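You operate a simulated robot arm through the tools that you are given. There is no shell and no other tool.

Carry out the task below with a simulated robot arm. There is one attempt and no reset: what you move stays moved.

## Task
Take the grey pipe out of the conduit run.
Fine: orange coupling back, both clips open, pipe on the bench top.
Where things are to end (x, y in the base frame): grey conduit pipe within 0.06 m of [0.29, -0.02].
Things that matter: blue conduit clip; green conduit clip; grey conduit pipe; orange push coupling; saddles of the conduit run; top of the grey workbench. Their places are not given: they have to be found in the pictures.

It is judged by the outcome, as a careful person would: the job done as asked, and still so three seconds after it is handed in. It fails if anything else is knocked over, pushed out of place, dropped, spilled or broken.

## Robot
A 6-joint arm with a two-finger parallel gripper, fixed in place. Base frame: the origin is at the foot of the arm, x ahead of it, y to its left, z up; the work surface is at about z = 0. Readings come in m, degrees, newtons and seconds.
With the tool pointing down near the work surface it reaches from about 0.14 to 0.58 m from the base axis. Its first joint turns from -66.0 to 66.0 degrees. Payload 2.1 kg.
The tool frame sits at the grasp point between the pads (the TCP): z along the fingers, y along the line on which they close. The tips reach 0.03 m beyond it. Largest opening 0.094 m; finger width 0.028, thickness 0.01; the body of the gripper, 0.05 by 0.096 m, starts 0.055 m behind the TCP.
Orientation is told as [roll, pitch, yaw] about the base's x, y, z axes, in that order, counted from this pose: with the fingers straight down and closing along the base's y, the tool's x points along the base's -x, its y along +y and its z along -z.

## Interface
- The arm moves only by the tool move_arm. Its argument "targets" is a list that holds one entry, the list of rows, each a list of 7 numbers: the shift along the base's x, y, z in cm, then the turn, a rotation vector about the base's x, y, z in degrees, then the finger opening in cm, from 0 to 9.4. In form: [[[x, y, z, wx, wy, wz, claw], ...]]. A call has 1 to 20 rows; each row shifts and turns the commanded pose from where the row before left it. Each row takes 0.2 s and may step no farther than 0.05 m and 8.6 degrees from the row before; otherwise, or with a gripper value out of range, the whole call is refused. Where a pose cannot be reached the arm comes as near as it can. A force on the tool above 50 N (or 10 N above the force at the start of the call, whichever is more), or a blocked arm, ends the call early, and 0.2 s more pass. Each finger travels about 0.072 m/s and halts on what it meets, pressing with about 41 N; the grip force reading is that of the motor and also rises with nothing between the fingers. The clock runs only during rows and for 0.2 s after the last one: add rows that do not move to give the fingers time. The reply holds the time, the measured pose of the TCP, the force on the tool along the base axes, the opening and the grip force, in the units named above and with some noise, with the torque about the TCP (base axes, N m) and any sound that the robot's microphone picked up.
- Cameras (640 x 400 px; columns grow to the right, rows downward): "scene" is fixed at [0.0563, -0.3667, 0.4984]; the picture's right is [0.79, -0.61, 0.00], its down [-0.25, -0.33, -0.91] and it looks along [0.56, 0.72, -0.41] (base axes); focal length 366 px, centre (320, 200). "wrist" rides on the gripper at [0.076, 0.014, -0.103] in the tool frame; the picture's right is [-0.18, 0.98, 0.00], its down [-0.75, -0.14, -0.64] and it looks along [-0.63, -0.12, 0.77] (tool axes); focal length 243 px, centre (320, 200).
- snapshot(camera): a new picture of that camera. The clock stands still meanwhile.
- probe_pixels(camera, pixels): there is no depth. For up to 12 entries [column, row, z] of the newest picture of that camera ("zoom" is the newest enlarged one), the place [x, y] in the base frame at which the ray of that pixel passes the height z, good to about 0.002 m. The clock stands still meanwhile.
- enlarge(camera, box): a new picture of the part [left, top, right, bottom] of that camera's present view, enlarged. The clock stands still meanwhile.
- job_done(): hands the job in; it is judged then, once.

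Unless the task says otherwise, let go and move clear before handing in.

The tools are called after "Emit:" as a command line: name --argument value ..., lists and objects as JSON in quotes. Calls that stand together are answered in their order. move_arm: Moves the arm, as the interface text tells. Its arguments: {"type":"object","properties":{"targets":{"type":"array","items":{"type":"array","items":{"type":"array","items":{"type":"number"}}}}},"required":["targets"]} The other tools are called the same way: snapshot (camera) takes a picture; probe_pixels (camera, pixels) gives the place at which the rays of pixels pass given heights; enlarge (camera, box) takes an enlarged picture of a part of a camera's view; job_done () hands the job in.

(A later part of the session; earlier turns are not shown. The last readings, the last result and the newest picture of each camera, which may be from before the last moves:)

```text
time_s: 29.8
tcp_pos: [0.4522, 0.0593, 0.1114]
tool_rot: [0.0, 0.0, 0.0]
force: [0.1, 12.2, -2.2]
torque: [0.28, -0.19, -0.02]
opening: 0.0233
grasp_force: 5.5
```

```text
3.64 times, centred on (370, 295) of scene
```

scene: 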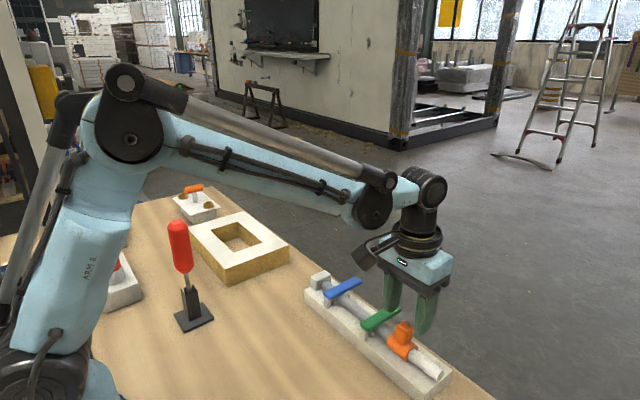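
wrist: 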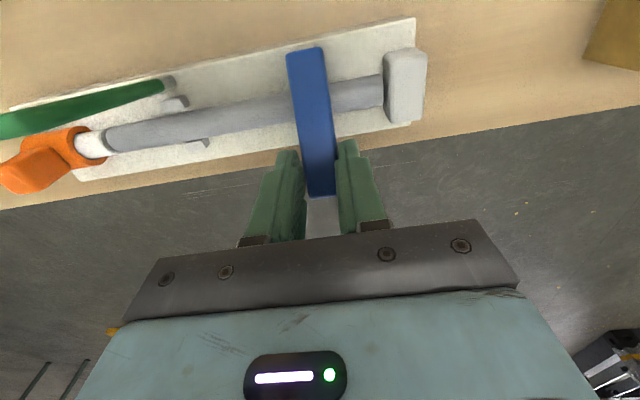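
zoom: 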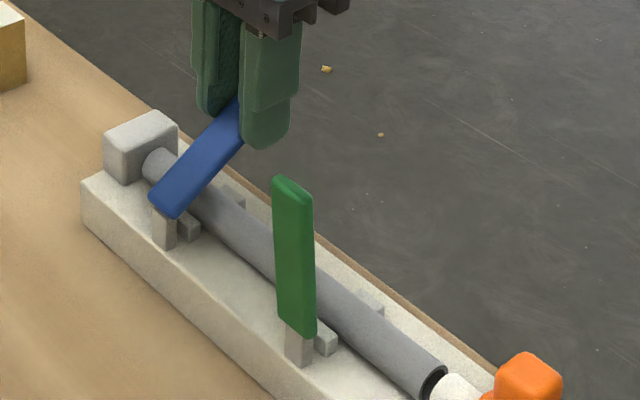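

The blue lever follows like the green one (about 40°). I'll continue the arc, this time tilting the tool with the lever to limit torsion.

Emit:
move_arm --targets '[[[-0.45, 0, 0.45, 0, -2.5, 0, 1.6], [-0.48, 0, 0.4, 0, -2.5, 0, 1.6], [-0.53, 0, 0.35, 0, -3.5, 0, 1.6], [-0.58, 0, 0.3, 0, -3.5, 0, 1.6], [-0.6, 0, 0.25, 0, -3.5, 0, 1.6], [-0.62, 0, 0.2, 0, -3.5, 0, 1.6], [0, 0, 0, 0, 0, 0, 1.6]]]'

Emit:
snapshot --camera "wrist"

Emit:
enlarge --camera "scene" --box '[300, 240, 440, 350]'

```text
time_s: 31.4
tcp_pos: [0.4208, 0.0597, 0.1297]
tool_rot: [0.1, -19.0, 0.0]
force: [3.5, 13.8, -1.0]
torque: [0.28, -0.21, 0.18]
opening: 0.0241
grasp_force: 6.8
```

```text
taken
```

wrist: 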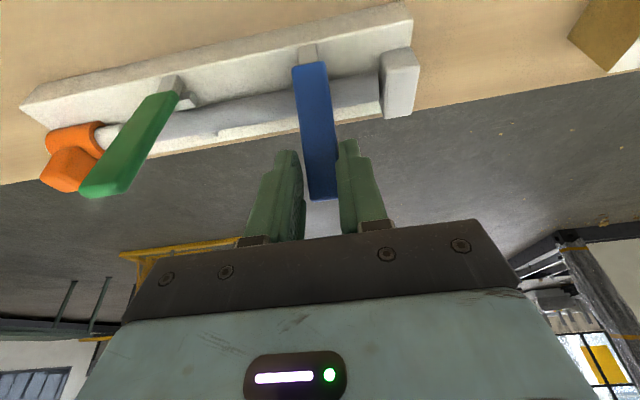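

```text
3.64 times, centred on (370, 295) of scene
```

zoom: 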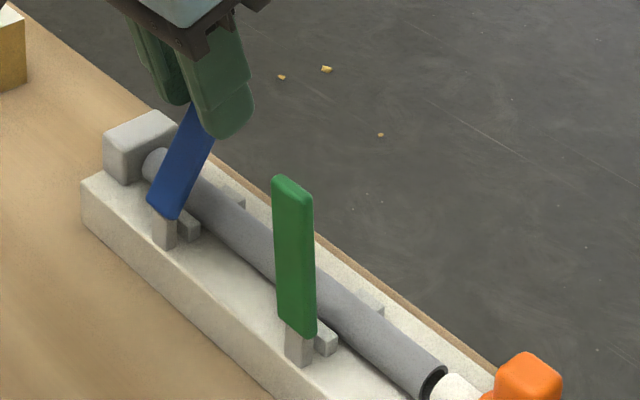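

The lever's at about 68° with low forces; the grip reading is light and Fy is +14 N, so I'll centre the tool 0.1 cm in +y and keep going past vertical.

Emit:
move_arm --targets '[[[0, 0.1, 0, 0, 0, 0, 1.6], [-0.62, 0, 0.2, 0, -3.5, 0, 1.6], [-0.64, 0, 0.18, 0, -3.5, 0, 1.6], [-0.65, 0, 0.1, 0, -4, 0, 1.6], [-0.65, 0, 0.05, 0, -4, 0, 1.6], [0, 0, 0, 0, 0, 0, 1.6]]]'

Emit:
enlarge --camera "scene" --box '[300, 240, 440, 350]'

```text
time_s: 32.8
tcp_pos: [0.3934, 0.0608, 0.1351]
tool_rot: [-0.1, -34.0, 0.0]
force: [-0.9, 9.9, -4.8]
torque: [0.13, 0.08, 0.22]
opening: 0.0221
grasp_force: 10.5
```

```text
3.64 times, centred on (370, 295) of scene
```

zoom: 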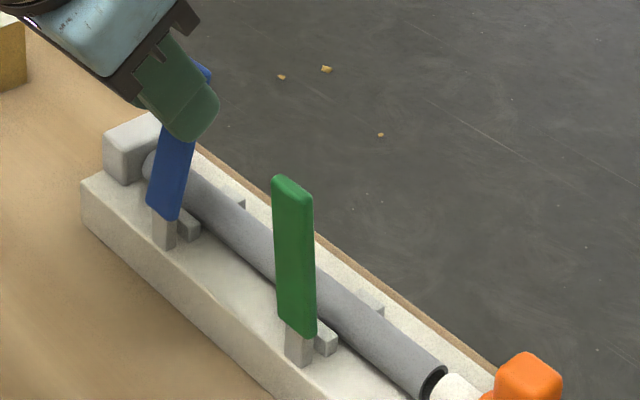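

Blue lever is around 80° with small forces. I'll continue the arc past vertical.

Emit:
move_arm --targets '[[[-0.6, 0.05, 0.03, 0, -3.5, 0, 1.6], [-0.6, 0, 0, 0, -3.5, 0, 1.6], [-0.6, 0, -0.07, 0, -3.5, 0, 1.6], [-0.6, 0, -0.1, 0, -2, 0, 1.6], [-0.6, 0, -0.12, 0, -2, 0, 1.6], [0, 0, 0, 0, 0, 0, 1.6]]]'

Emit:
enlarge --camera "scene" --box '[300, 240, 440, 350]'

Emit:
snapshot --camera "wrist"

```text
time_s: 34.2
tcp_pos: [0.3665, 0.0603, 0.1343]
tool_rot: [0.0, -48.8, 0.1]
force: [16.3, -7.9, 1.5]
torque: [0.17, -1.39, -0.32]
opening: 0.0216
grasp_force: 45.0
```

```text
3.64 times, centred on (370, 295) of scene
```

zoom: 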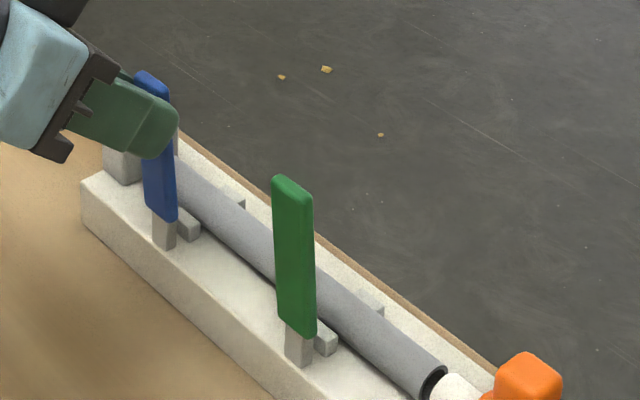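

```text
taken
```

wrist: 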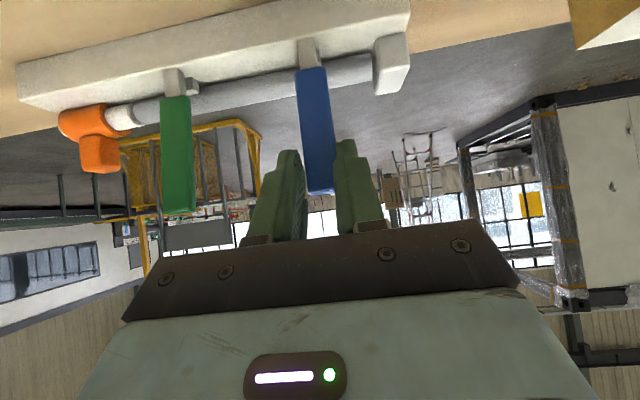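

Blue lever now leans slightly past vertical, like the green one (about 97°). I'll open the fingers and back off along the tool axis.

Emit:
move_arm --targets '[[[0, 0, 0, 0, 0, 0, 3.0], [0, 0, 0, 0, 0, 0, 4.5], [0, 0, 0, 0, 0, 0, 5.0], [-1.6, 0, 1.4, 0, 0, 0, 5.0], [-2, 0, 2, 0, 0, 0, 5.0], [-2, 0, 2, 0, 0, 0, 5.0], [0, 0, 0, 0, 0, 0, 5.0]]]'

Emit:
enlarge --camera "scene" --box '[300, 240, 460, 400]'

Emit:
snapshot --camera "wrist"

```text
time_s: 35.8
tcp_pos: [0.3076, 0.0596, 0.1885]
tool_rot: [0.1, -48.5, 0.0]
force: [0.2, -0.2, 0.3]
torque: [0.01, 0.0, 0.0]
opening: 0.0501
grasp_force: 0.1
```

```text
2.50 times, centred on (380, 320) of scene
```

zoom: 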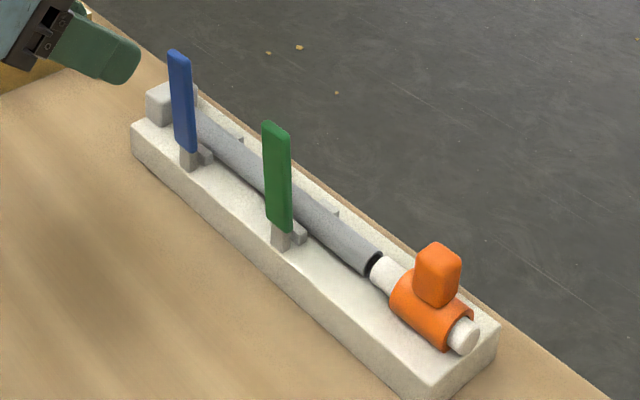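

```text
taken
```

wrist: 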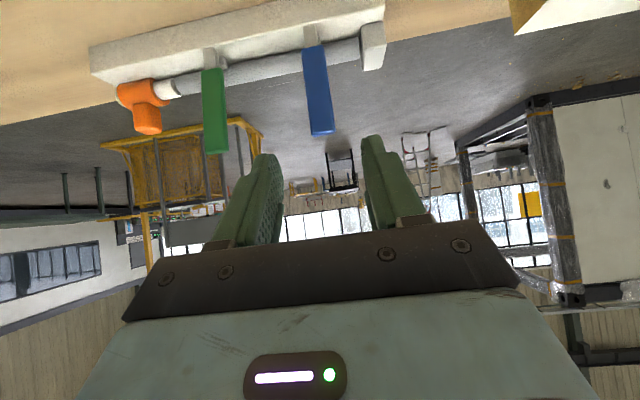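

Both clips stand open and stay there. Now I'll straighten the tool, yaw it -90° (camera toward +y, away from the levers) and place it above the pipe's middle near (0.43, 0.008).

Emit:
move_arm --targets '[[[1.5, -0.6, 0.3, 0, 8.08, 0, 5.0], [1.5, -0.6, 0.3, 0, 8.08, 0, 5.0], [1.5, -0.6, 0.3, 0, 8.08, 0, 5.0], [1.5, -0.6, 0.3, 0, 8.08, 0, 5.0], [1.5, -0.6, 0.3, 0, 8.08, 0, 5.0], [1.5, -0.6, 0.3, 0, 8.08, 0, 5.0], [0, 0, 0, 0, 0, 0, 5.0]]]'

Emit:
move_arm --targets '[[[0.3, -0.14, 0, 0, 0, -8.2, 5.0], [0.3, -0.14, 0, 0, 0, -8.2, 5.0], [0.3, -0.14, 0, 0, 0, -8.2, 5.0], [0.3, -0.14, 0, 0, 0, -8.2, 5.0], [0.3, -0.14, 0, 0, 0, -8.2, 5.0], [0.3, -0.14, 0, 0, 0, -8.2, 5.0], [0.3, -0.14, 0, 0, 0, -8.2, 5.0], [0.3, -0.14, 0, 0, 0, -8.2, 5.0], [0.3, -0.14, 0, 0, 0, -8.2, 5.0], [0.3, -0.14, 0, 0, 0, -8.2, 5.0], [0.2, -0.14, 0, 0, 0, -8.0, 5.0], [0, 0, 0, 0, 0, 0, 5.0]]]'

Emit:
snapshot --camera "wrist"

Emit:
snapshot --camera "scene"

```text
time_s: 37.4
tcp_pos: [0.4001, 0.0238, 0.2051]
tool_rot: [0.0, 0.0, 0.0]
force: [0.2, 0.0, -0.2]
torque: [0.03, 0.03, 0.0]
opening: 0.05
grasp_force: 0.1
```

```text
time_s: 40.0
tcp_pos: [0.4316, 0.0095, 0.2053]
tool_rot: [0.0, 0.0, -90.1]
force: [-0.2, -0.1, -0.5]
torque: [0.02, 0.01, 0.02]
opening: 0.05
grasp_force: 0.1
```

```text
taken
```

wrist: 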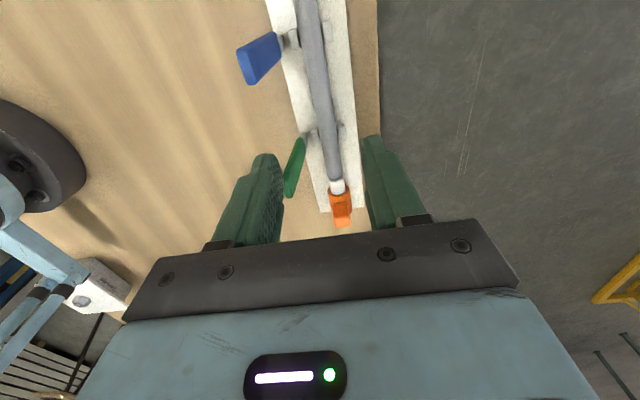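

```text
taken
```

scene: 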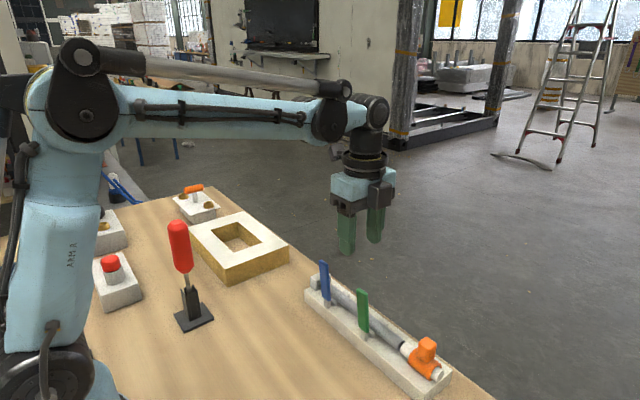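

The wrist view shows the pipe running down from (308,10) to (337,180), between the fingers. I'll enlarge it and probe the pipe's edges and ends.

Emit:
enlarge --camera "wrist" --box '[220, 0, 420, 240]'

```text
1.67 times, centred on (320, 120) of wrist
```

zoom: 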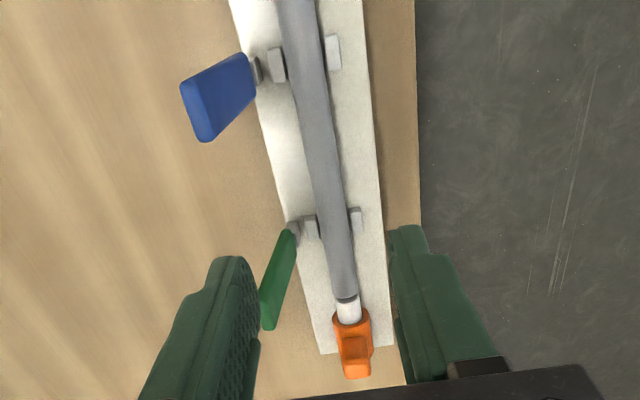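

Emit:
probe_pixels --camera "zoom" --pixels '[[304, 140, 0.038], [337, 140, 0.038], [292, 80, 0.038], [327, 80, 0.038], [322, 230, 0.038], [351, 230, 0.038], [343, 297, 0.038], [339, 301, 0.038], [275, 65, 0.03], [334, 50, 0.03], [310, 225, 0.03], [355, 215, 0.03]]'

```text
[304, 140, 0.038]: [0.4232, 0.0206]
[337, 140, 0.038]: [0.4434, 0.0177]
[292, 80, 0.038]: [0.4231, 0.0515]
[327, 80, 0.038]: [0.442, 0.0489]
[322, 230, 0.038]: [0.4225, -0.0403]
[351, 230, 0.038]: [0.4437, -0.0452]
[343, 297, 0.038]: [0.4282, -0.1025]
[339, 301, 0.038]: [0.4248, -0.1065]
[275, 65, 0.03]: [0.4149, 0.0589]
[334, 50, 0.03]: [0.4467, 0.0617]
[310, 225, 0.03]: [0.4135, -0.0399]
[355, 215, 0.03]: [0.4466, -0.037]
```

The pipe axis is at x≈0.433, about 2 cm in diameter, spanning y≈-0.103 to 0.105. I'll descend over y≈0.006 in stages and check clearance to the levers.

Emit:
move_arm --targets '[[[0.14, -0.35, -3, 0, 0, 0, 5.0], [0, 0, -3, 0, 0, 0, 5.0], [0, 0, -3, 0, 0, 0, 5.0], [0, 0, -2.5, 0, 0, 0, 5.0], [0, 0, 0, 0, 0, 0, 5.0]]]'

Emit:
snapshot --camera "wrist"

Emit:
enlarge --camera "scene" --box '[300, 220, 460, 380]'

```text
time_s: 41.2
tcp_pos: [0.4336, 0.0073, 0.0891]
tool_rot: [0.0, 0.0, -90.0]
force: [-0.4, 0.3, 0.9]
torque: [-0.01, 0.02, 0.02]
opening: 0.0499
grasp_force: 0.0
```

```text
taken
```

wrist: 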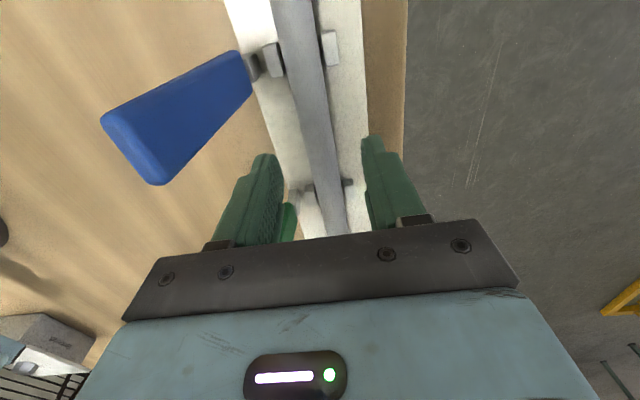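

```text
2.50 times, centred on (380, 300) of scene
```

zoom: 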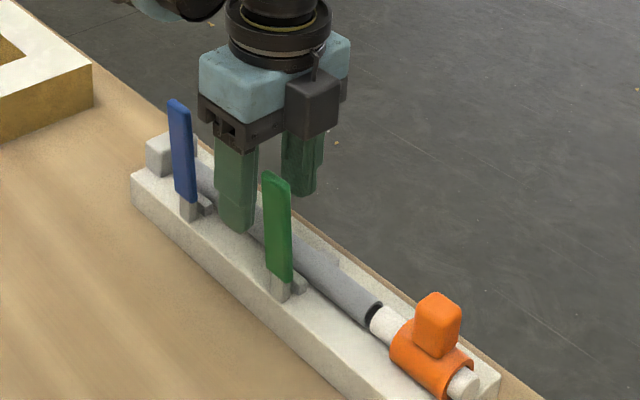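

A dark box on the gripper's -y side appears at zoom (285-340,70-140), near the green lever's top (277,180). I need to work out its place before going lower.

Emit:
enlarge --camera "scene" --box '[330, 200, 430, 300]'

Emit:
probe_pixels --camera "zoom" --pixels '[[320, 200, 0.15], [320, 200, 0.1]]'

```text
4.00 times, centred on (380, 250) of scene
```

zoom: 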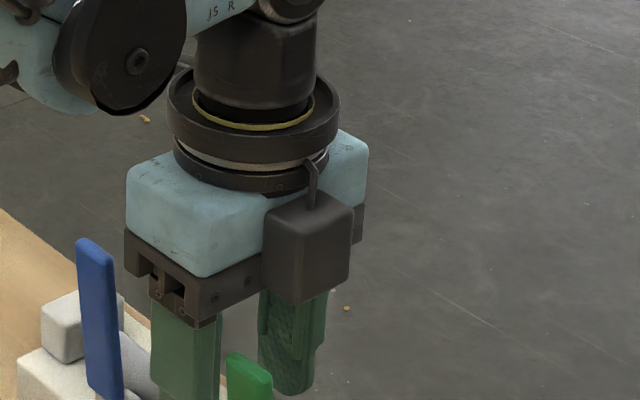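

```text
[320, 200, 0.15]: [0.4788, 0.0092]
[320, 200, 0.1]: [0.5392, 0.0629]
```

The box hangs off the gripper's -y side, at about x ≥ 0.40, with a bottom near z≈0.16 now; the green lever's tip is at about x 0.388-0.397, z 0.132, so it should pass, but tightly. I'll descend 1.5 cm and look again.

Emit:
move_arm --targets '[[[0, 0, -0.8, 0, 0, 0, 5.0], [0, 0, -0.7, 0, 0, 0, 5.0], [0, 0, 0, 0, 0, 0, 5.0]]]'

Emit:
enlarge --camera "scene" --box '[330, 220, 430, 320]'

```text
time_s: 42.0
tcp_pos: [0.4331, 0.0067, 0.0737]
tool_rot: [0.0, 0.0, -90.1]
force: [0.0, -0.2, 0.3]
torque: [-0.01, 0.05, -0.04]
opening: 0.0497
grasp_force: 0.1
```

```text
4.00 times, centred on (380, 270) of scene
```

zoom: 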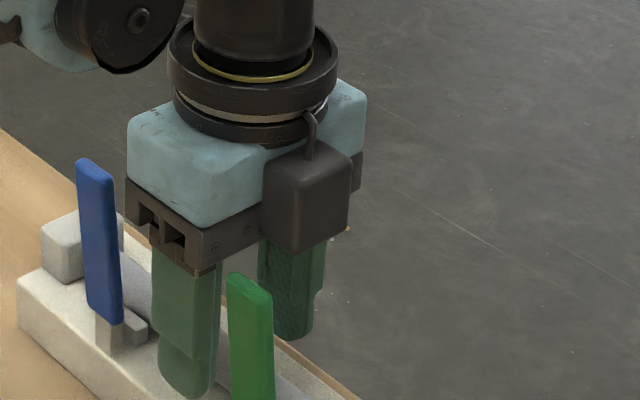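

From the corner rays, the box bottom sits about 7.6 cm above the TCP with x ≥ 0.402, so at TCP z = 0.060 it stays above/beside the lever tip. I'll descend the last 1.35 cm slowly and check the lever hasn't moved.

Emit:
move_arm --targets '[[[0, 0, -0.5, 0, 0, 0, 5.0], [0, 0, -0.5, 0, 0, 0, 5.0], [0, 0, -0.35, 0, 0, 0, 5.0], [0, 0, 0, 0, 0, 0, 5.0]]]'

Emit:
enlarge --camera "scene" --box '[330, 240, 430, 340]'

Emit:
snapshot --camera "wrist"

```text
time_s: 43.0
tcp_pos: [0.4322, 0.0056, 0.0609]
tool_rot: [0.0, -0.1, -90.0]
force: [0.3, -0.8, -0.4]
torque: [0.02, -0.02, 0.02]
opening: 0.05
grasp_force: 0.1
```

```text
4.00 times, centred on (380, 290) of scene
```

zoom: 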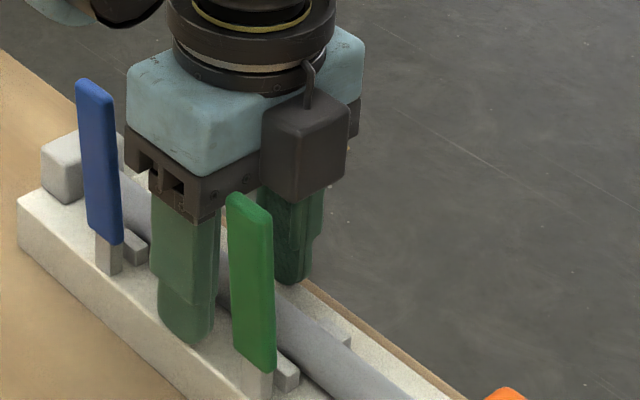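

```text
taken
```

wrist: 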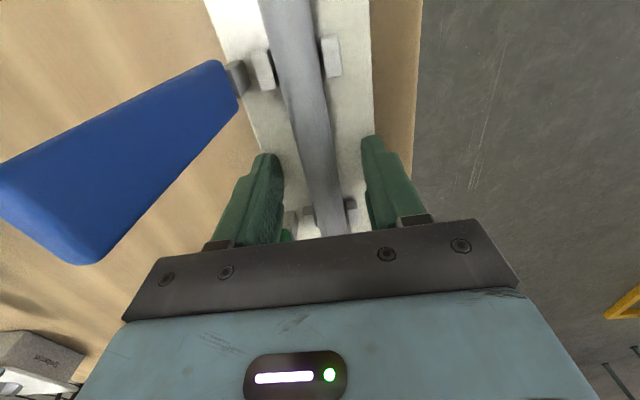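

Nothing touched: both levers stand as before, and the fingers straddle the pipe. I'll close on the pipe.

Emit:
move_arm --targets '[[[0, 0, 0, 0, 0, 0, 3.5], [0, 0, 0, 0, 0, 0, 2.4], [0, 0, 0, 0, 0, 0, 1.5], [0, 0, 0, 0, 0, 0, 1.5], [0, 0, 0, 0, 0, 0, 1.5]]]'

Emit:
enlarge --camera "scene" --box '[330, 240, 430, 340]'

Emit:
snapshot --camera "wrist"

```text
time_s: 44.2
tcp_pos: [0.432, 0.0057, 0.0614]
tool_rot: [0.1, 0.1, -90.1]
force: [-0.2, -0.5, -0.1]
torque: [-0.02, -0.01, -0.02]
opening: 0.0179
grasp_force: 40.7
```

```text
4.00 times, centred on (380, 290) of scene
```

zoom: 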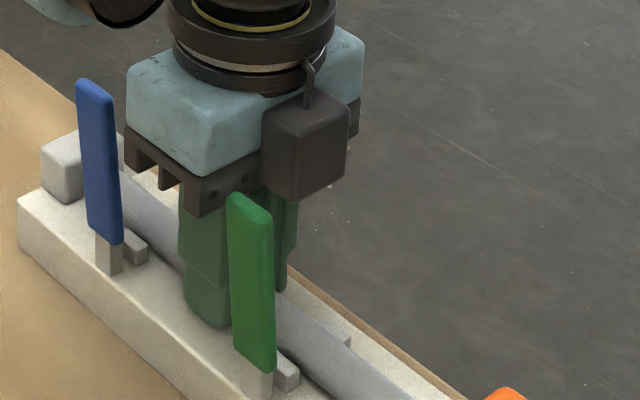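

```text
taken
```

wrist: 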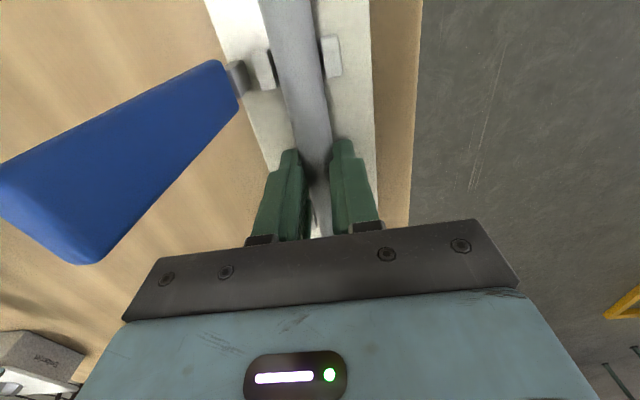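

The fingers hold the pipe at a 1.79 cm opening with 41 N. I'll lift gently by about 1 cm and watch force and opening.

Emit:
move_arm --targets '[[[0, 0, 0.3, 0, 0, 0, 1.4], [0, 0, 0.3, 0, 0, 0, 1.4], [0, 0, 0.4, 0, 0, 0, 1.4], [0, 0, 0, 0, 0, 0, 1.4]]]'

Emit:
enlarge --camera "scene" --box '[300, 240, 460, 400]'

```text
time_s: 45.2
tcp_pos: [0.4317, 0.0062, 0.0715]
tool_rot: [0.0, 0.1, -90.0]
force: [-0.3, 0.0, 0.3]
torque: [0.01, -0.01, -0.01]
opening: 0.0188
grasp_force: 15.3
```

```text
2.50 times, centred on (380, 320) of scene
```

zoom: 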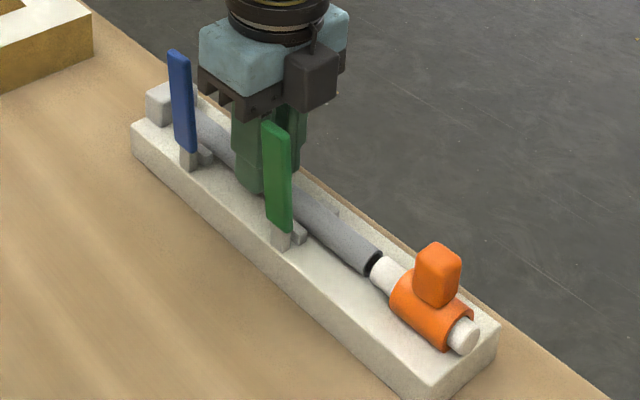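

Vertical force stayed near zero and the pipe end at zoom (375,262) looks unmoved, so I need to see whether the pipe actually rose. I'll look with both cameras close up.

Emit:
enlarge --camera "wrist" --box '[230, 0, 430, 240]'

Emit:
enlarge --camera "scene" --box '[335, 250, 415, 340]'

```text
1.67 times, centred on (330, 120) of wrist
```

zoom: 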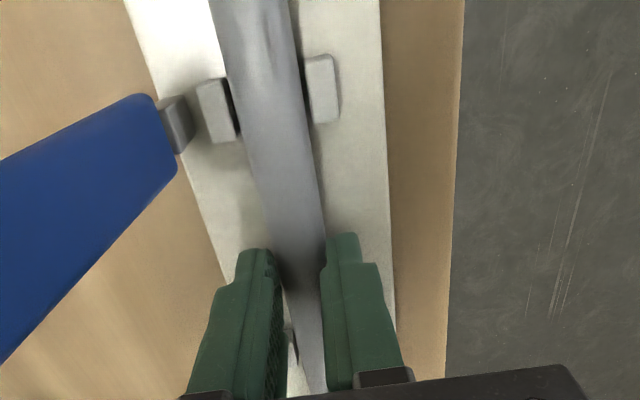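

```text
4.44 times, centred on (375, 295) of scene
```

zoom: 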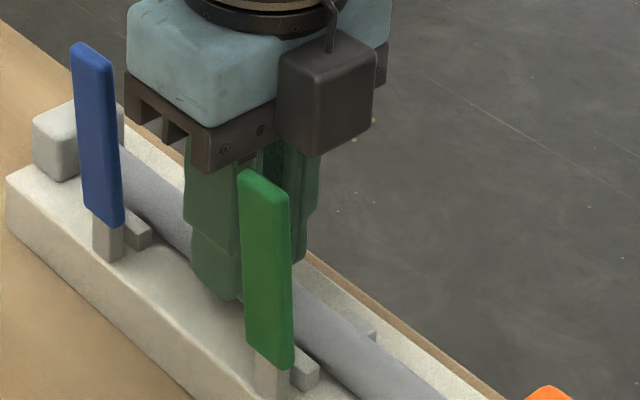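

The pipe kept its size in the wrist view while the base shrank, which suggests it is rising with the gripper; I'll check the pipe's ends in the scene view.

Emit:
enlarge --camera "scene" --box '[370, 300, 450, 390]'

Emit:
enlarge --camera "scene" --box '[310, 255, 370, 325]'

```text
4.44 times, centred on (410, 345) of scene
```

zoom: 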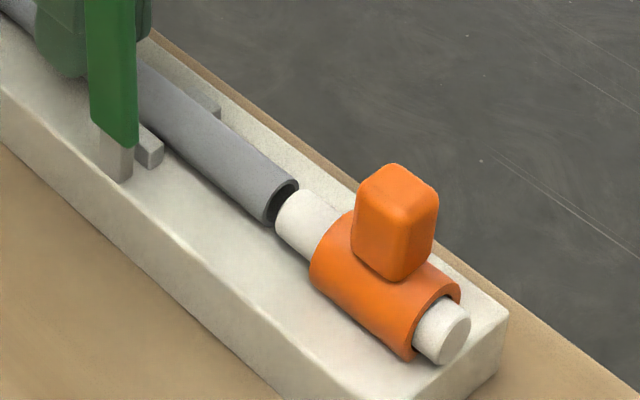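

```text
5.71 times, centred on (340, 290) of scene
```

zoom: 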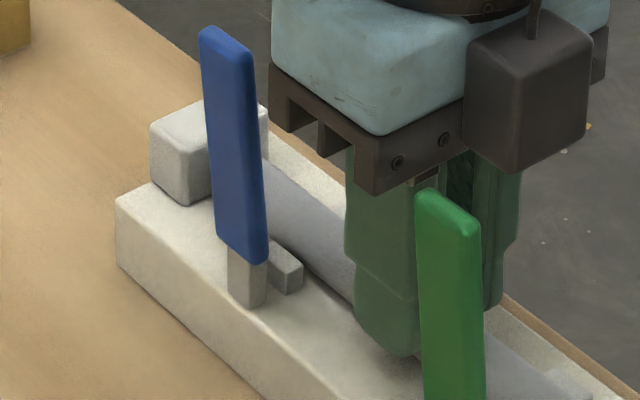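

Pixel comparison shows both pipe ends did not rise: re-measuring the stub's end puts the pipe axis at only z≈0.031, so I gripped too high and slid off. I'll open, tilt 6° so the gripper box leans away from the green lever, and descend carefully until the tips reach z≈0.023.

Emit:
move_arm --targets '[[[0, 0, 0, 0, 0, 0, 2.8], [0, 0, 0, 0, 0, 0, 3.6], [0.2, 0, 0, 0, 6, 0, 3.6], [0.15, 0, -0.5, 0, 0, 0, 3.6], [0, 0, -0.5, 0, 0, 0, 3.6], [0, 0, -0.3, 0, 0, 0, 3.6], [0, 0, 0, 0, 0, 0, 3.6]]]'

Emit:
enlarge --camera "scene" --box '[330, 250, 430, 350]'

Emit:
snapshot --camera "wrist"

```text
time_s: 46.6
tcp_pos: [0.4357, 0.0055, 0.062]
tool_rot: [-6.0, 0.0, -90.0]
force: [-0.8, -0.9, 14.6]
torque: [0.01, -0.35, -0.01]
opening: 0.0346
grasp_force: 0.0
stopped in row 6: the force on the tool passed its limit at 64 N (the readings are from after the stop); the commanded pose is now the measured one
```

```text
4.00 times, centred on (380, 300) of scene
```

zoom: 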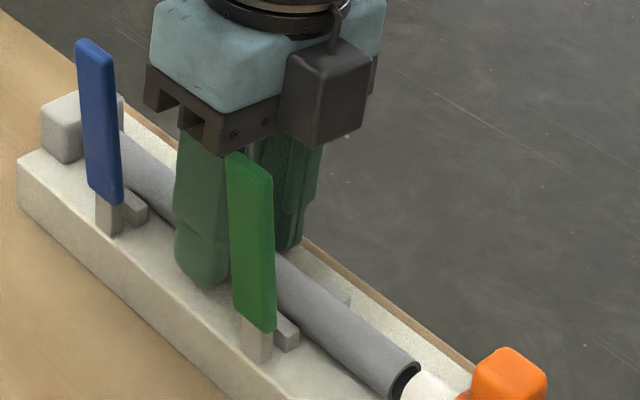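

```text
taken
```

wrist: 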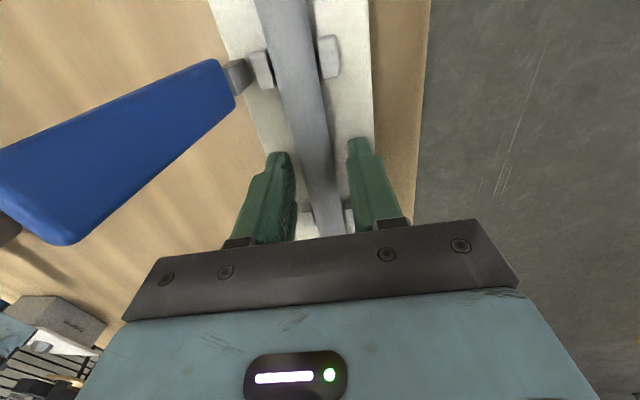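

A fingertip touched the base top (so base top ≈ 0.0295), and a silhouette calculation gives the pipe axis z≈0.040, radius≈0.0095; so the first grip height was right after all. I'll straighten, go back to z≈0.061, and grip harder with a fully closed command.

Emit:
move_arm --targets '[[[0, 0, 0.4, 0, 0, 0, 3.6], [-0.25, 0, 0, 0, -6, 0, 3.6], [0, 0, -0.25, 0, 0, 0, 3.6], [0, 0, -0.2, 0, 0, 0, 3.6], [0, 0, 0, 0, 0, 0, 3.6]]]'

Emit:
enlarge --camera "wrist" --box '[220, 0, 420, 240]'

Emit:
enlarge --camera "scene" --box '[330, 250, 430, 350]'

```text
time_s: 47.8
tcp_pos: [0.4342, 0.0048, 0.0606]
tool_rot: [0.1, -0.1, -90.0]
force: [0.0, 0.5, 0.0]
torque: [0.0, 0.01, 0.0]
opening: 0.0361
grasp_force: 0.1
```

```text
1.67 times, centred on (320, 120) of wrist
```

zoom: 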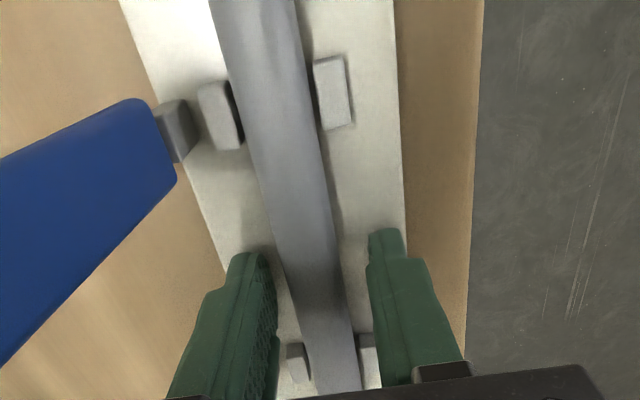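

```text
4.00 times, centred on (380, 300) of scene
```

zoom: 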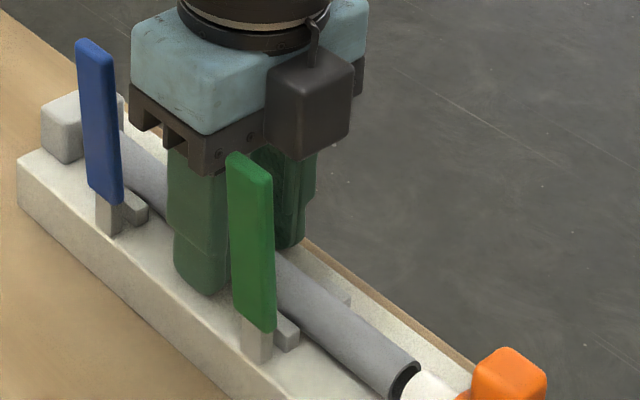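

The fingers straddle the pipe at z=0.0606 with no contact. I'll close fully and give it time before lifting.

Emit:
move_arm --targets '[[[0, 0, 0, 0, 0, 0, 2.4], [0, 0, 0, 0, 0, 0, 1.5], [0, 0, 0, 0, 0, 0, 0.5], [0, 0, 0, 0, 0, 0, 0], [0, 0, 0, 0, 0, 0, 0], [0, 0, 0, 0, 0, 0, 0]]]'

Emit:
move_arm --targets '[[[0, 0, 0.2, 0, 0, 0, 0], [0, 0, 0, 0, 0, 0, 0]]]'

Emit:
enlarge --camera "wrist" --box '[220, 0, 420, 240]'

```text
time_s: 49.2
tcp_pos: [0.4351, 0.0051, 0.0621]
tool_rot: [0.1, -0.1, -90.0]
force: [0.9, -0.5, -0.1]
torque: [-0.01, 0.01, 0.01]
opening: 0.018
grasp_force: 41.1
```

```text
time_s: 49.8
tcp_pos: [0.4333, 0.0053, 0.0642]
tool_rot: [0.2, 0.1, -89.9]
force: [2.2, 0.0, -1.5]
torque: [0.0, -0.01, 0.01]
opening: 0.018
grasp_force: 40.8
```

```text
1.67 times, centred on (320, 120) of wrist
```

zoom: 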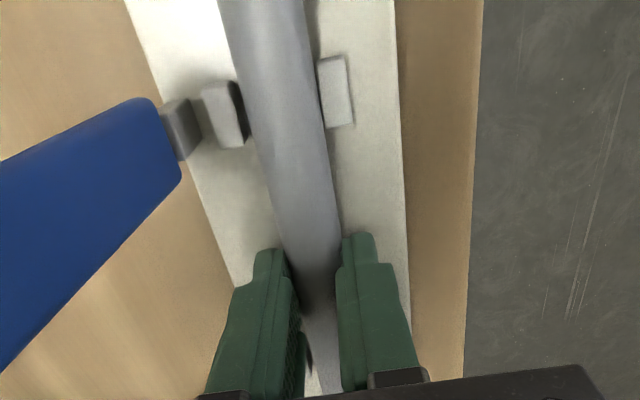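

Grip is solid (1.8 cm, 41 N) and Fz of -1.5 N looks like pipe weight. I'll lift in small steps and check the pipe end in the scene view.

Emit:
move_arm --targets '[[[0, 0, 0.2, 0, 0, 0, 0], [0, 0, 0.2, 0, 0, 0, 0], [0, 0, 0.2, 0, 0, 0, 0], [0, 0, 0, 0, 0, 0, 0]]]'

Emit:
enlarge --camera "scene" --box '[330, 250, 430, 350]'

Emit:
enlarge --camera "wrist" --box '[220, 0, 420, 240]'

```text
time_s: 50.8
tcp_pos: [0.4331, 0.0053, 0.0694]
tool_rot: [0.1, 0.1, -90.1]
force: [-0.1, -0.8, -1.0]
torque: [0.0, 0.01, -0.03]
opening: 0.018
grasp_force: 40.6
```

```text
4.00 times, centred on (380, 300) of scene
```

zoom: 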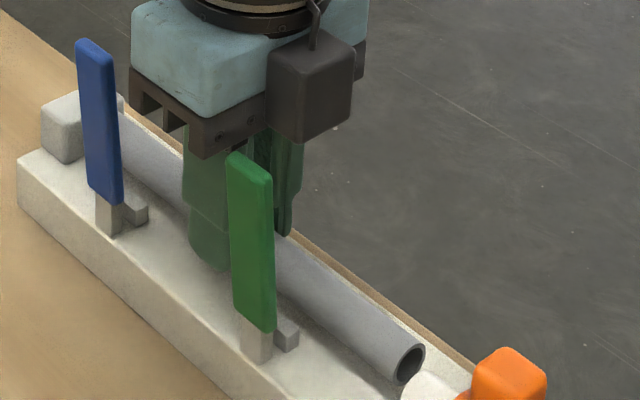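

```text
1.67 times, centred on (320, 120) of wrist
```

zoom: 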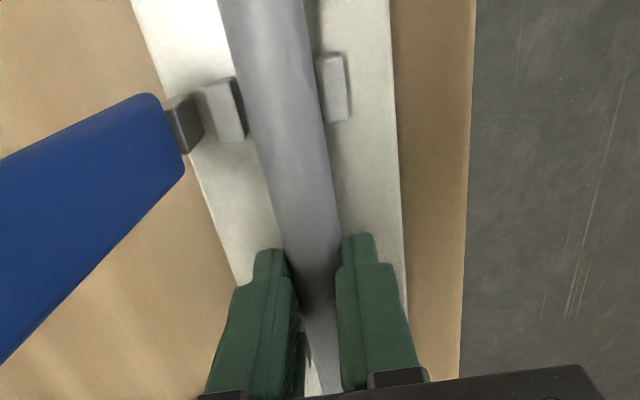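

The pipe is now rising level: its open end at zoom (410,365) is above the stub. I'll lift straight up to about z=0.20 to clear the standing levers.

Emit:
move_arm --targets '[[[0, 0, 0.8, 0, 0, 0, 0], [0, 0, 1.0, 0, 0, 0, 0], [0, 0, 1.2, 0, 0, 0, 0], [0, 0, 1.5, 0, 0, 0, 0], [0, 0, 1.8, 0, 0, 0, 0], [0, 0, 1.8, 0, 0, 0, 0], [0, 0, 1.8, 0, 0, 0, 0], [0, 0, 1.8, 0, 0, 0, 0], [0, 0, 1.3, 0, 0, 0, 0], [0, 0, 0, 0, 0, 0, 0]]]'

Emit:
snapshot --camera "scene"

Emit:
snapshot --camera "wrist"

```text
time_s: 53.0
tcp_pos: [0.4348, 0.0042, 0.2004]
tool_rot: [0.1, 0.0, -90.0]
force: [-0.4, 0.3, -0.2]
torque: [-0.03, 0.06, 0.01]
opening: 0.0182
grasp_force: 41.0
```

```text
taken
```

scene: 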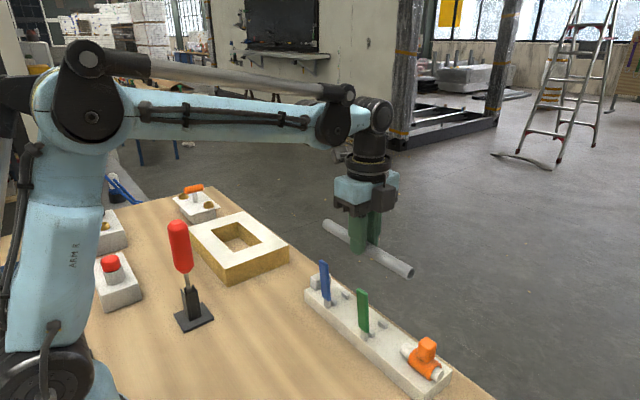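

```text
taken
```

wrist: 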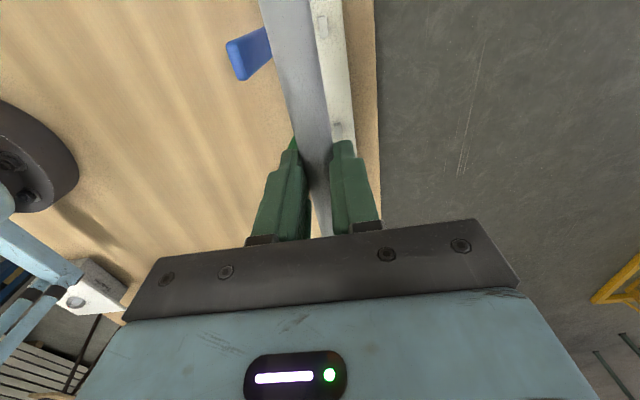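

The pipe is held cleanly above the run; both levers and the coupling stayed put. I'll probe the pipe's ends to find its centre relative to the TCP.

Emit:
probe_pixels --camera "scene" --pixels '[[326, 225, 0.179], [410, 271, 0.179]]'

Emit:
enlarge --camera "scene" --box '[310, 200, 430, 290]'

```text
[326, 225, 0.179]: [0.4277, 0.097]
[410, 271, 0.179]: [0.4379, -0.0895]
```

```text
4.44 times, centred on (370, 245) of scene
```

zoom: 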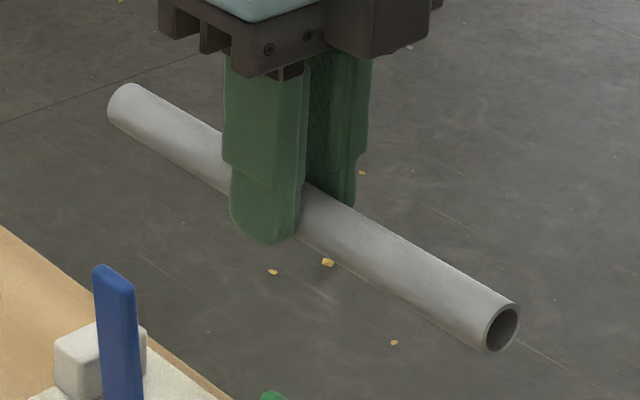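

The pipe centre is about y≈0.004, right at the grip. I'll carry it at this height to x=0.29, y=-0.02, clear of the levers (tops at 0.132).

Emit:
move_arm --targets '[[[-2.0, -0.4, 0, 0, 0, 0, 0], [-2.5, -0.4, 0, 0, 0, 0, 0], [-2.5, -0.4, 0, 0, 0, 0, 0], [-2.5, -0.4, 0, 0, 0, 0, 0], [-2.5, -0.4, 0, 0, 0, 0, 0], [-2.5, -0.4, 0, 0, 0, 0, 0], [0, 0, 0, 0, 0, 0, 0]]]'

Emit:
snapshot --camera "scene"

Emit:
snapshot --camera "wrist"

```text
time_s: 54.6
tcp_pos: [0.2894, -0.0181, 0.1993]
tool_rot: [0.2, 0.0, -90.0]
force: [0.7, -0.2, -0.5]
torque: [-0.02, -0.01, -0.03]
opening: 0.018
grasp_force: 41.4
```

```text
taken
```

scene: 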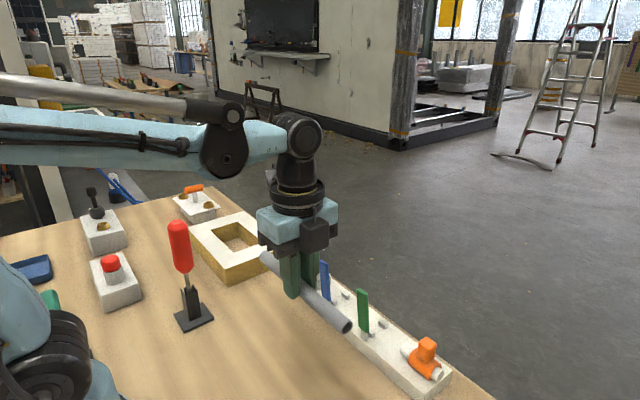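

```text
taken
```

wrist: 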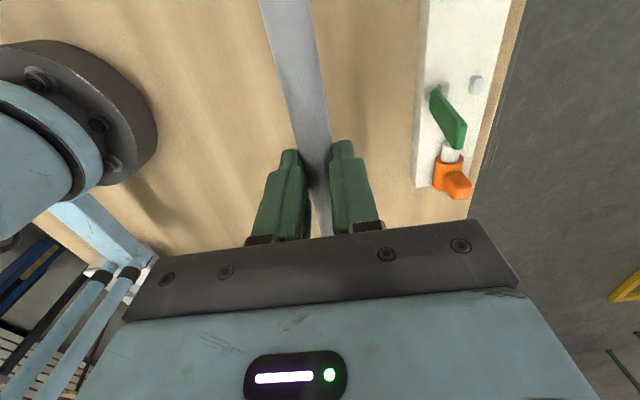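

The bench below the pipe is clear. I'll lower to about z=0.04, then finish in small steps.

Emit:
move_arm --targets '[[[0, 0, -2.5, 0, 0, 0, 0], [0, 0, -3, 0, 0, 0, 0], [0, 0, -3, 0, 0, 0, 0], [0, 0, -3, 0, 0, 0, 0], [0, 0, -2.5, 0, 0, 0, 0], [0, 0, -1.5, 0, 0, 0, 0], [0, 0, 0, 0, 0, 0, 0]]]'

Emit:
snapshot --camera "scene"

```text
time_s: 56.2
tcp_pos: [0.2885, -0.0201, 0.0429]
tool_rot: [0.2, -0.1, -90.1]
force: [-0.3, 0.0, -1.4]
torque: [0.02, -0.01, -0.01]
opening: 0.0181
grasp_force: 41.6
```

```text
taken
```

scene: 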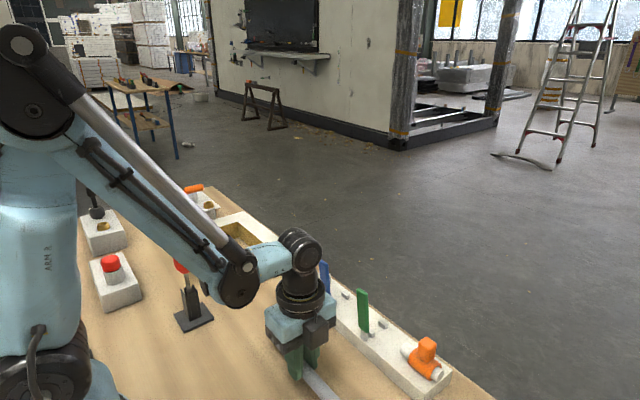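

The pipe hangs about 1 cm above the bench. I'll lower in small steps and stop at the first rise in force.

Emit:
move_arm --targets '[[[0, 0, -0.5, 0, 0, 0, 0], [0, 0, -0.3, 0, 0, 0, 0], [0, 0, -0.1, 0, 0, 0, 0], [0, 0, 0, 0, 0, 0, 0]]]'

Emit:
enlarge --camera "scene" --box '[250, 290, 400, 400]'

Emit:
snapshot --camera "wrist"

```text
time_s: 57.2
tcp_pos: [0.2877, -0.0186, 0.0354]
tool_rot: [0.1, 0.0, -90.0]
force: [-0.2, -0.7, -0.8]
torque: [-0.01, 0.02, -0.03]
opening: 0.0176
grasp_force: 40.9
```

```text
3.64 times, centred on (325, 345) of scene
```

zoom: 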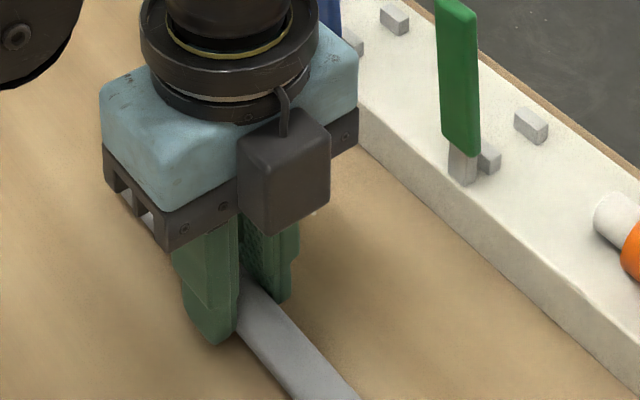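

```text
taken
```

wrist: 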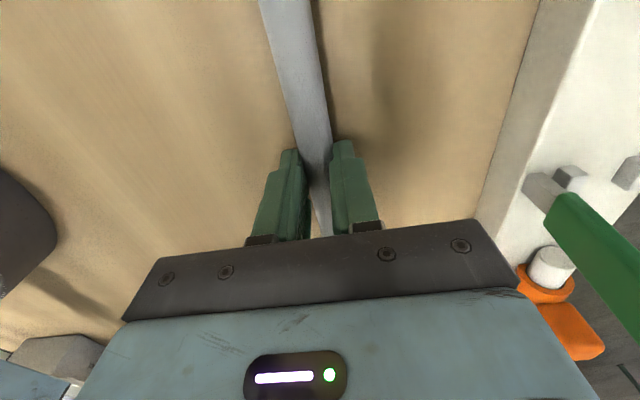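

No contact yet at z=0.0354. I'll continue in 1 mm steps.

Emit:
move_arm --targets '[[[0, 0, -0.1, 0, 0, 0, 0], [0, 0, -0.1, 0, 0, 0, 0], [0, 0, 0, 0, 0, 0, 0]]]'

Emit:
move_arm --targets '[[[0, 0, -0.1, 0, 0, 0, 0], [0, 0, 0, 0, 0, 0, 0]]]'

```text
time_s: 58.0
tcp_pos: [0.2893, -0.0201, 0.0334]
tool_rot: [0.1, 0.0, -90.0]
force: [0.0, -0.2, -0.5]
torque: [0.01, -0.02, 0.0]
opening: 0.0182
grasp_force: 41.1
```

```text
time_s: 58.6
tcp_pos: [0.2887, -0.0185, 0.0315]
tool_rot: [0.2, -0.1, -90.0]
force: [-0.7, -0.3, -1.2]
torque: [-0.02, -0.01, 0.0]
opening: 0.0179
grasp_force: 41.3
```

Emit:
move_arm --targets '[[[0, 0, -0.1, 0, 0, 0, 0], [0, 0, 0, 0, 0, 0, 0]]]'

```text
time_s: 59.2
tcp_pos: [0.2896, -0.019, 0.0313]
tool_rot: [0.1, 0.0, -89.9]
force: [-0.6, -0.6, -0.2]
torque: [0.0, 0.0, 0.0]
opening: 0.0177
grasp_force: 41.2
```

Fz is close to zero, so contact is near. One more 1 mm step.

Emit:
move_arm --targets '[[[0, 0, -0.1, 0, 0, 0, 0], [0, 0, 0, 0, 0, 0, 0]]]'

```text
time_s: 59.8
tcp_pos: [0.2894, -0.0187, 0.0313]
tool_rot: [0.3, -0.1, -89.9]
force: [-1.7, -2.2, 32.9]
torque: [-0.03, 0.05, 0.02]
opening: 0.0178
grasp_force: 40.7
```

The pipe is on the bench (Fz +33 N). I'll ease up 0.8 mm, open in small steps so that it doesn't roll, and check.

Emit:
move_arm --targets '[[[0, 0, 0.08, 0, 0, 0, 0], [0, 0, 0, 0, 0, 0, 0], [0, 0, 0, 0, 0, 0, 1.9], [0, 0, 0, 0, 0, 0, 2.1], [0, 0, 0, 0, 0, 0, 2.4], [0, 0, 0, 0, 0, 0, 2.8], [0, 0, 0, 0, 0, 0, 2.8]]]'

Emit:
snapshot --camera "wrist"

Emit:
enlarge --camera "scene" --box '[250, 290, 400, 400]'

```text
time_s: 61.4
tcp_pos: [0.2888, -0.0192, 0.0307]
tool_rot: [0.2, 0.1, -90.0]
force: [0.3, -0.1, 0.2]
torque: [0.01, -0.02, -0.01]
opening: 0.0279
grasp_force: 0.1
```

```text
taken
```

wrist: 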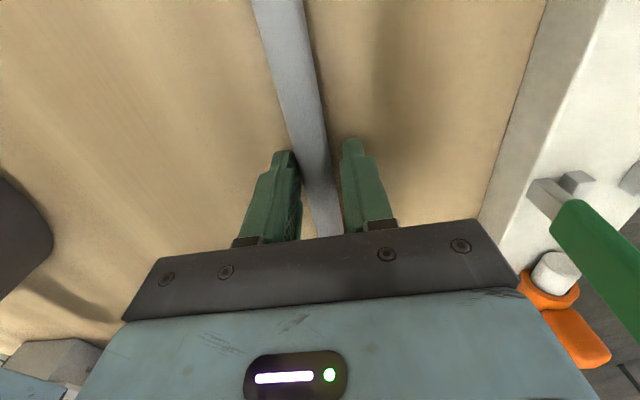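

```text
3.64 times, centred on (325, 345) of scene
```

zoom: 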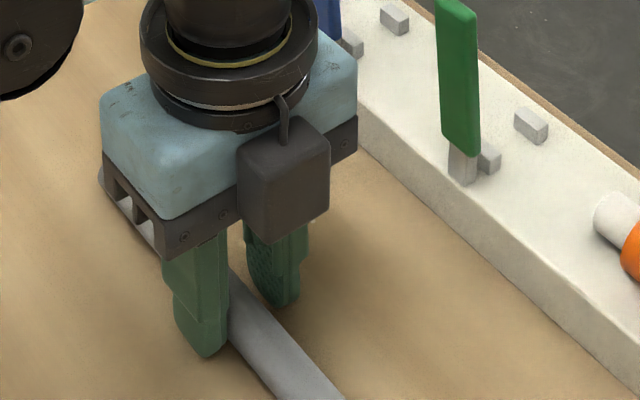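

The pipe rests between the open fingers, nearer the -x one. I'll wait a moment to see whether it rolls before opening further.

Emit:
move_arm --targets '[[[0, 0, 0, 0, 0, 0, 2.8], [0, 0, 0, 0, 0, 0, 2.8], [0, 0, 0, 0, 0, 0, 2.8], [0, 0, 0, 0, 0, 0, 3.2], [0, 0, 0, 0, 0, 0, 3.2], [0, 0, 0, 0, 0, 0, 3.2]]]'

Emit:
enlarge --camera "wrist" --box '[220, 0, 420, 240]'

Emit:
probe_pixels --camera "wrist" --pixels '[[300, 170, 0.01], [335, 165, 0.01], [280, 90, 0.01], [318, 90, 0.01]]'

```text
time_s: 62.8
tcp_pos: [0.2883, -0.0184, 0.0305]
tool_rot: [0.0, -0.1, -89.9]
force: [-0.4, 0.5, 0.2]
torque: [0.01, -0.02, 0.02]
opening: 0.0323
grasp_force: 0.0
```

```text
1.67 times, centred on (320, 120) of wrist
```

zoom: 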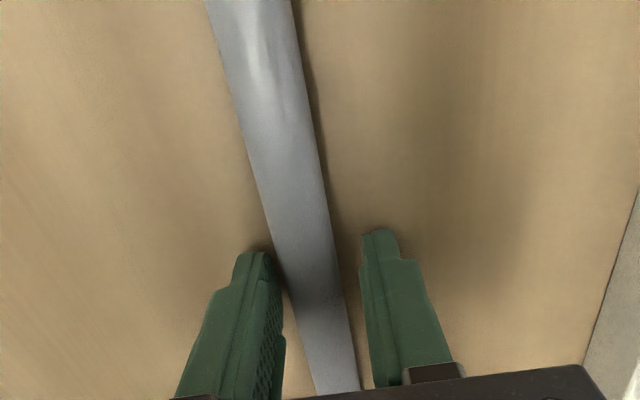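

```text
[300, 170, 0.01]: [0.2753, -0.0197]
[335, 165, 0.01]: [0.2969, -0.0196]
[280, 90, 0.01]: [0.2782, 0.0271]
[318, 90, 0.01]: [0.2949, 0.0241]
```

Emit:
probe_pixels --camera "zoom" --pixels '[[243, 150, 0.009], [319, 150, 0.009], [225, 80, 0.009], [308, 80, 0.009], [262, 220, 0.009], [331, 220, 0.009]]'

Emit:
move_arm --targets '[[[0, 0, 0, 0, 0, 0, 3.8], [0, 0, 0, 0, 0, 0, 4.6], [0, 0, 0, 0, 0, 0, 5.0], [0, 0, 0, 0, 0, 0, 5.0]]]'

Emit:
enlarge --camera "wrist" --box '[220, 0, 420, 240]'

Emit:
probe_pixels --camera "zoom" --pixels '[[243, 150, 0.009], [319, 150, 0.009]]'

```text
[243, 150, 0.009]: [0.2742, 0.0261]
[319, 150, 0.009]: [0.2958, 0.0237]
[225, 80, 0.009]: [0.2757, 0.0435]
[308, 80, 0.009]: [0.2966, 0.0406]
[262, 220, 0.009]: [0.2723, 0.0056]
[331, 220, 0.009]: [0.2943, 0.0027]
```

```text
time_s: 63.8
tcp_pos: [0.287, -0.0179, 0.0309]
tool_rot: [0.1, 0.0, -90.0]
force: [0.1, -0.5, 0.4]
torque: [0.02, 0.01, -0.03]
opening: 0.0501
grasp_force: 0.1
```

```text
1.67 times, centred on (320, 120) of wrist
```

zoom: 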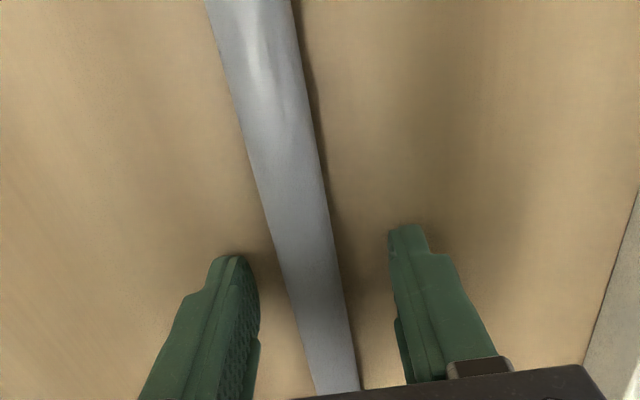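

```text
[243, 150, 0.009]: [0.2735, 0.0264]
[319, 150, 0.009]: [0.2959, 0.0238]
```

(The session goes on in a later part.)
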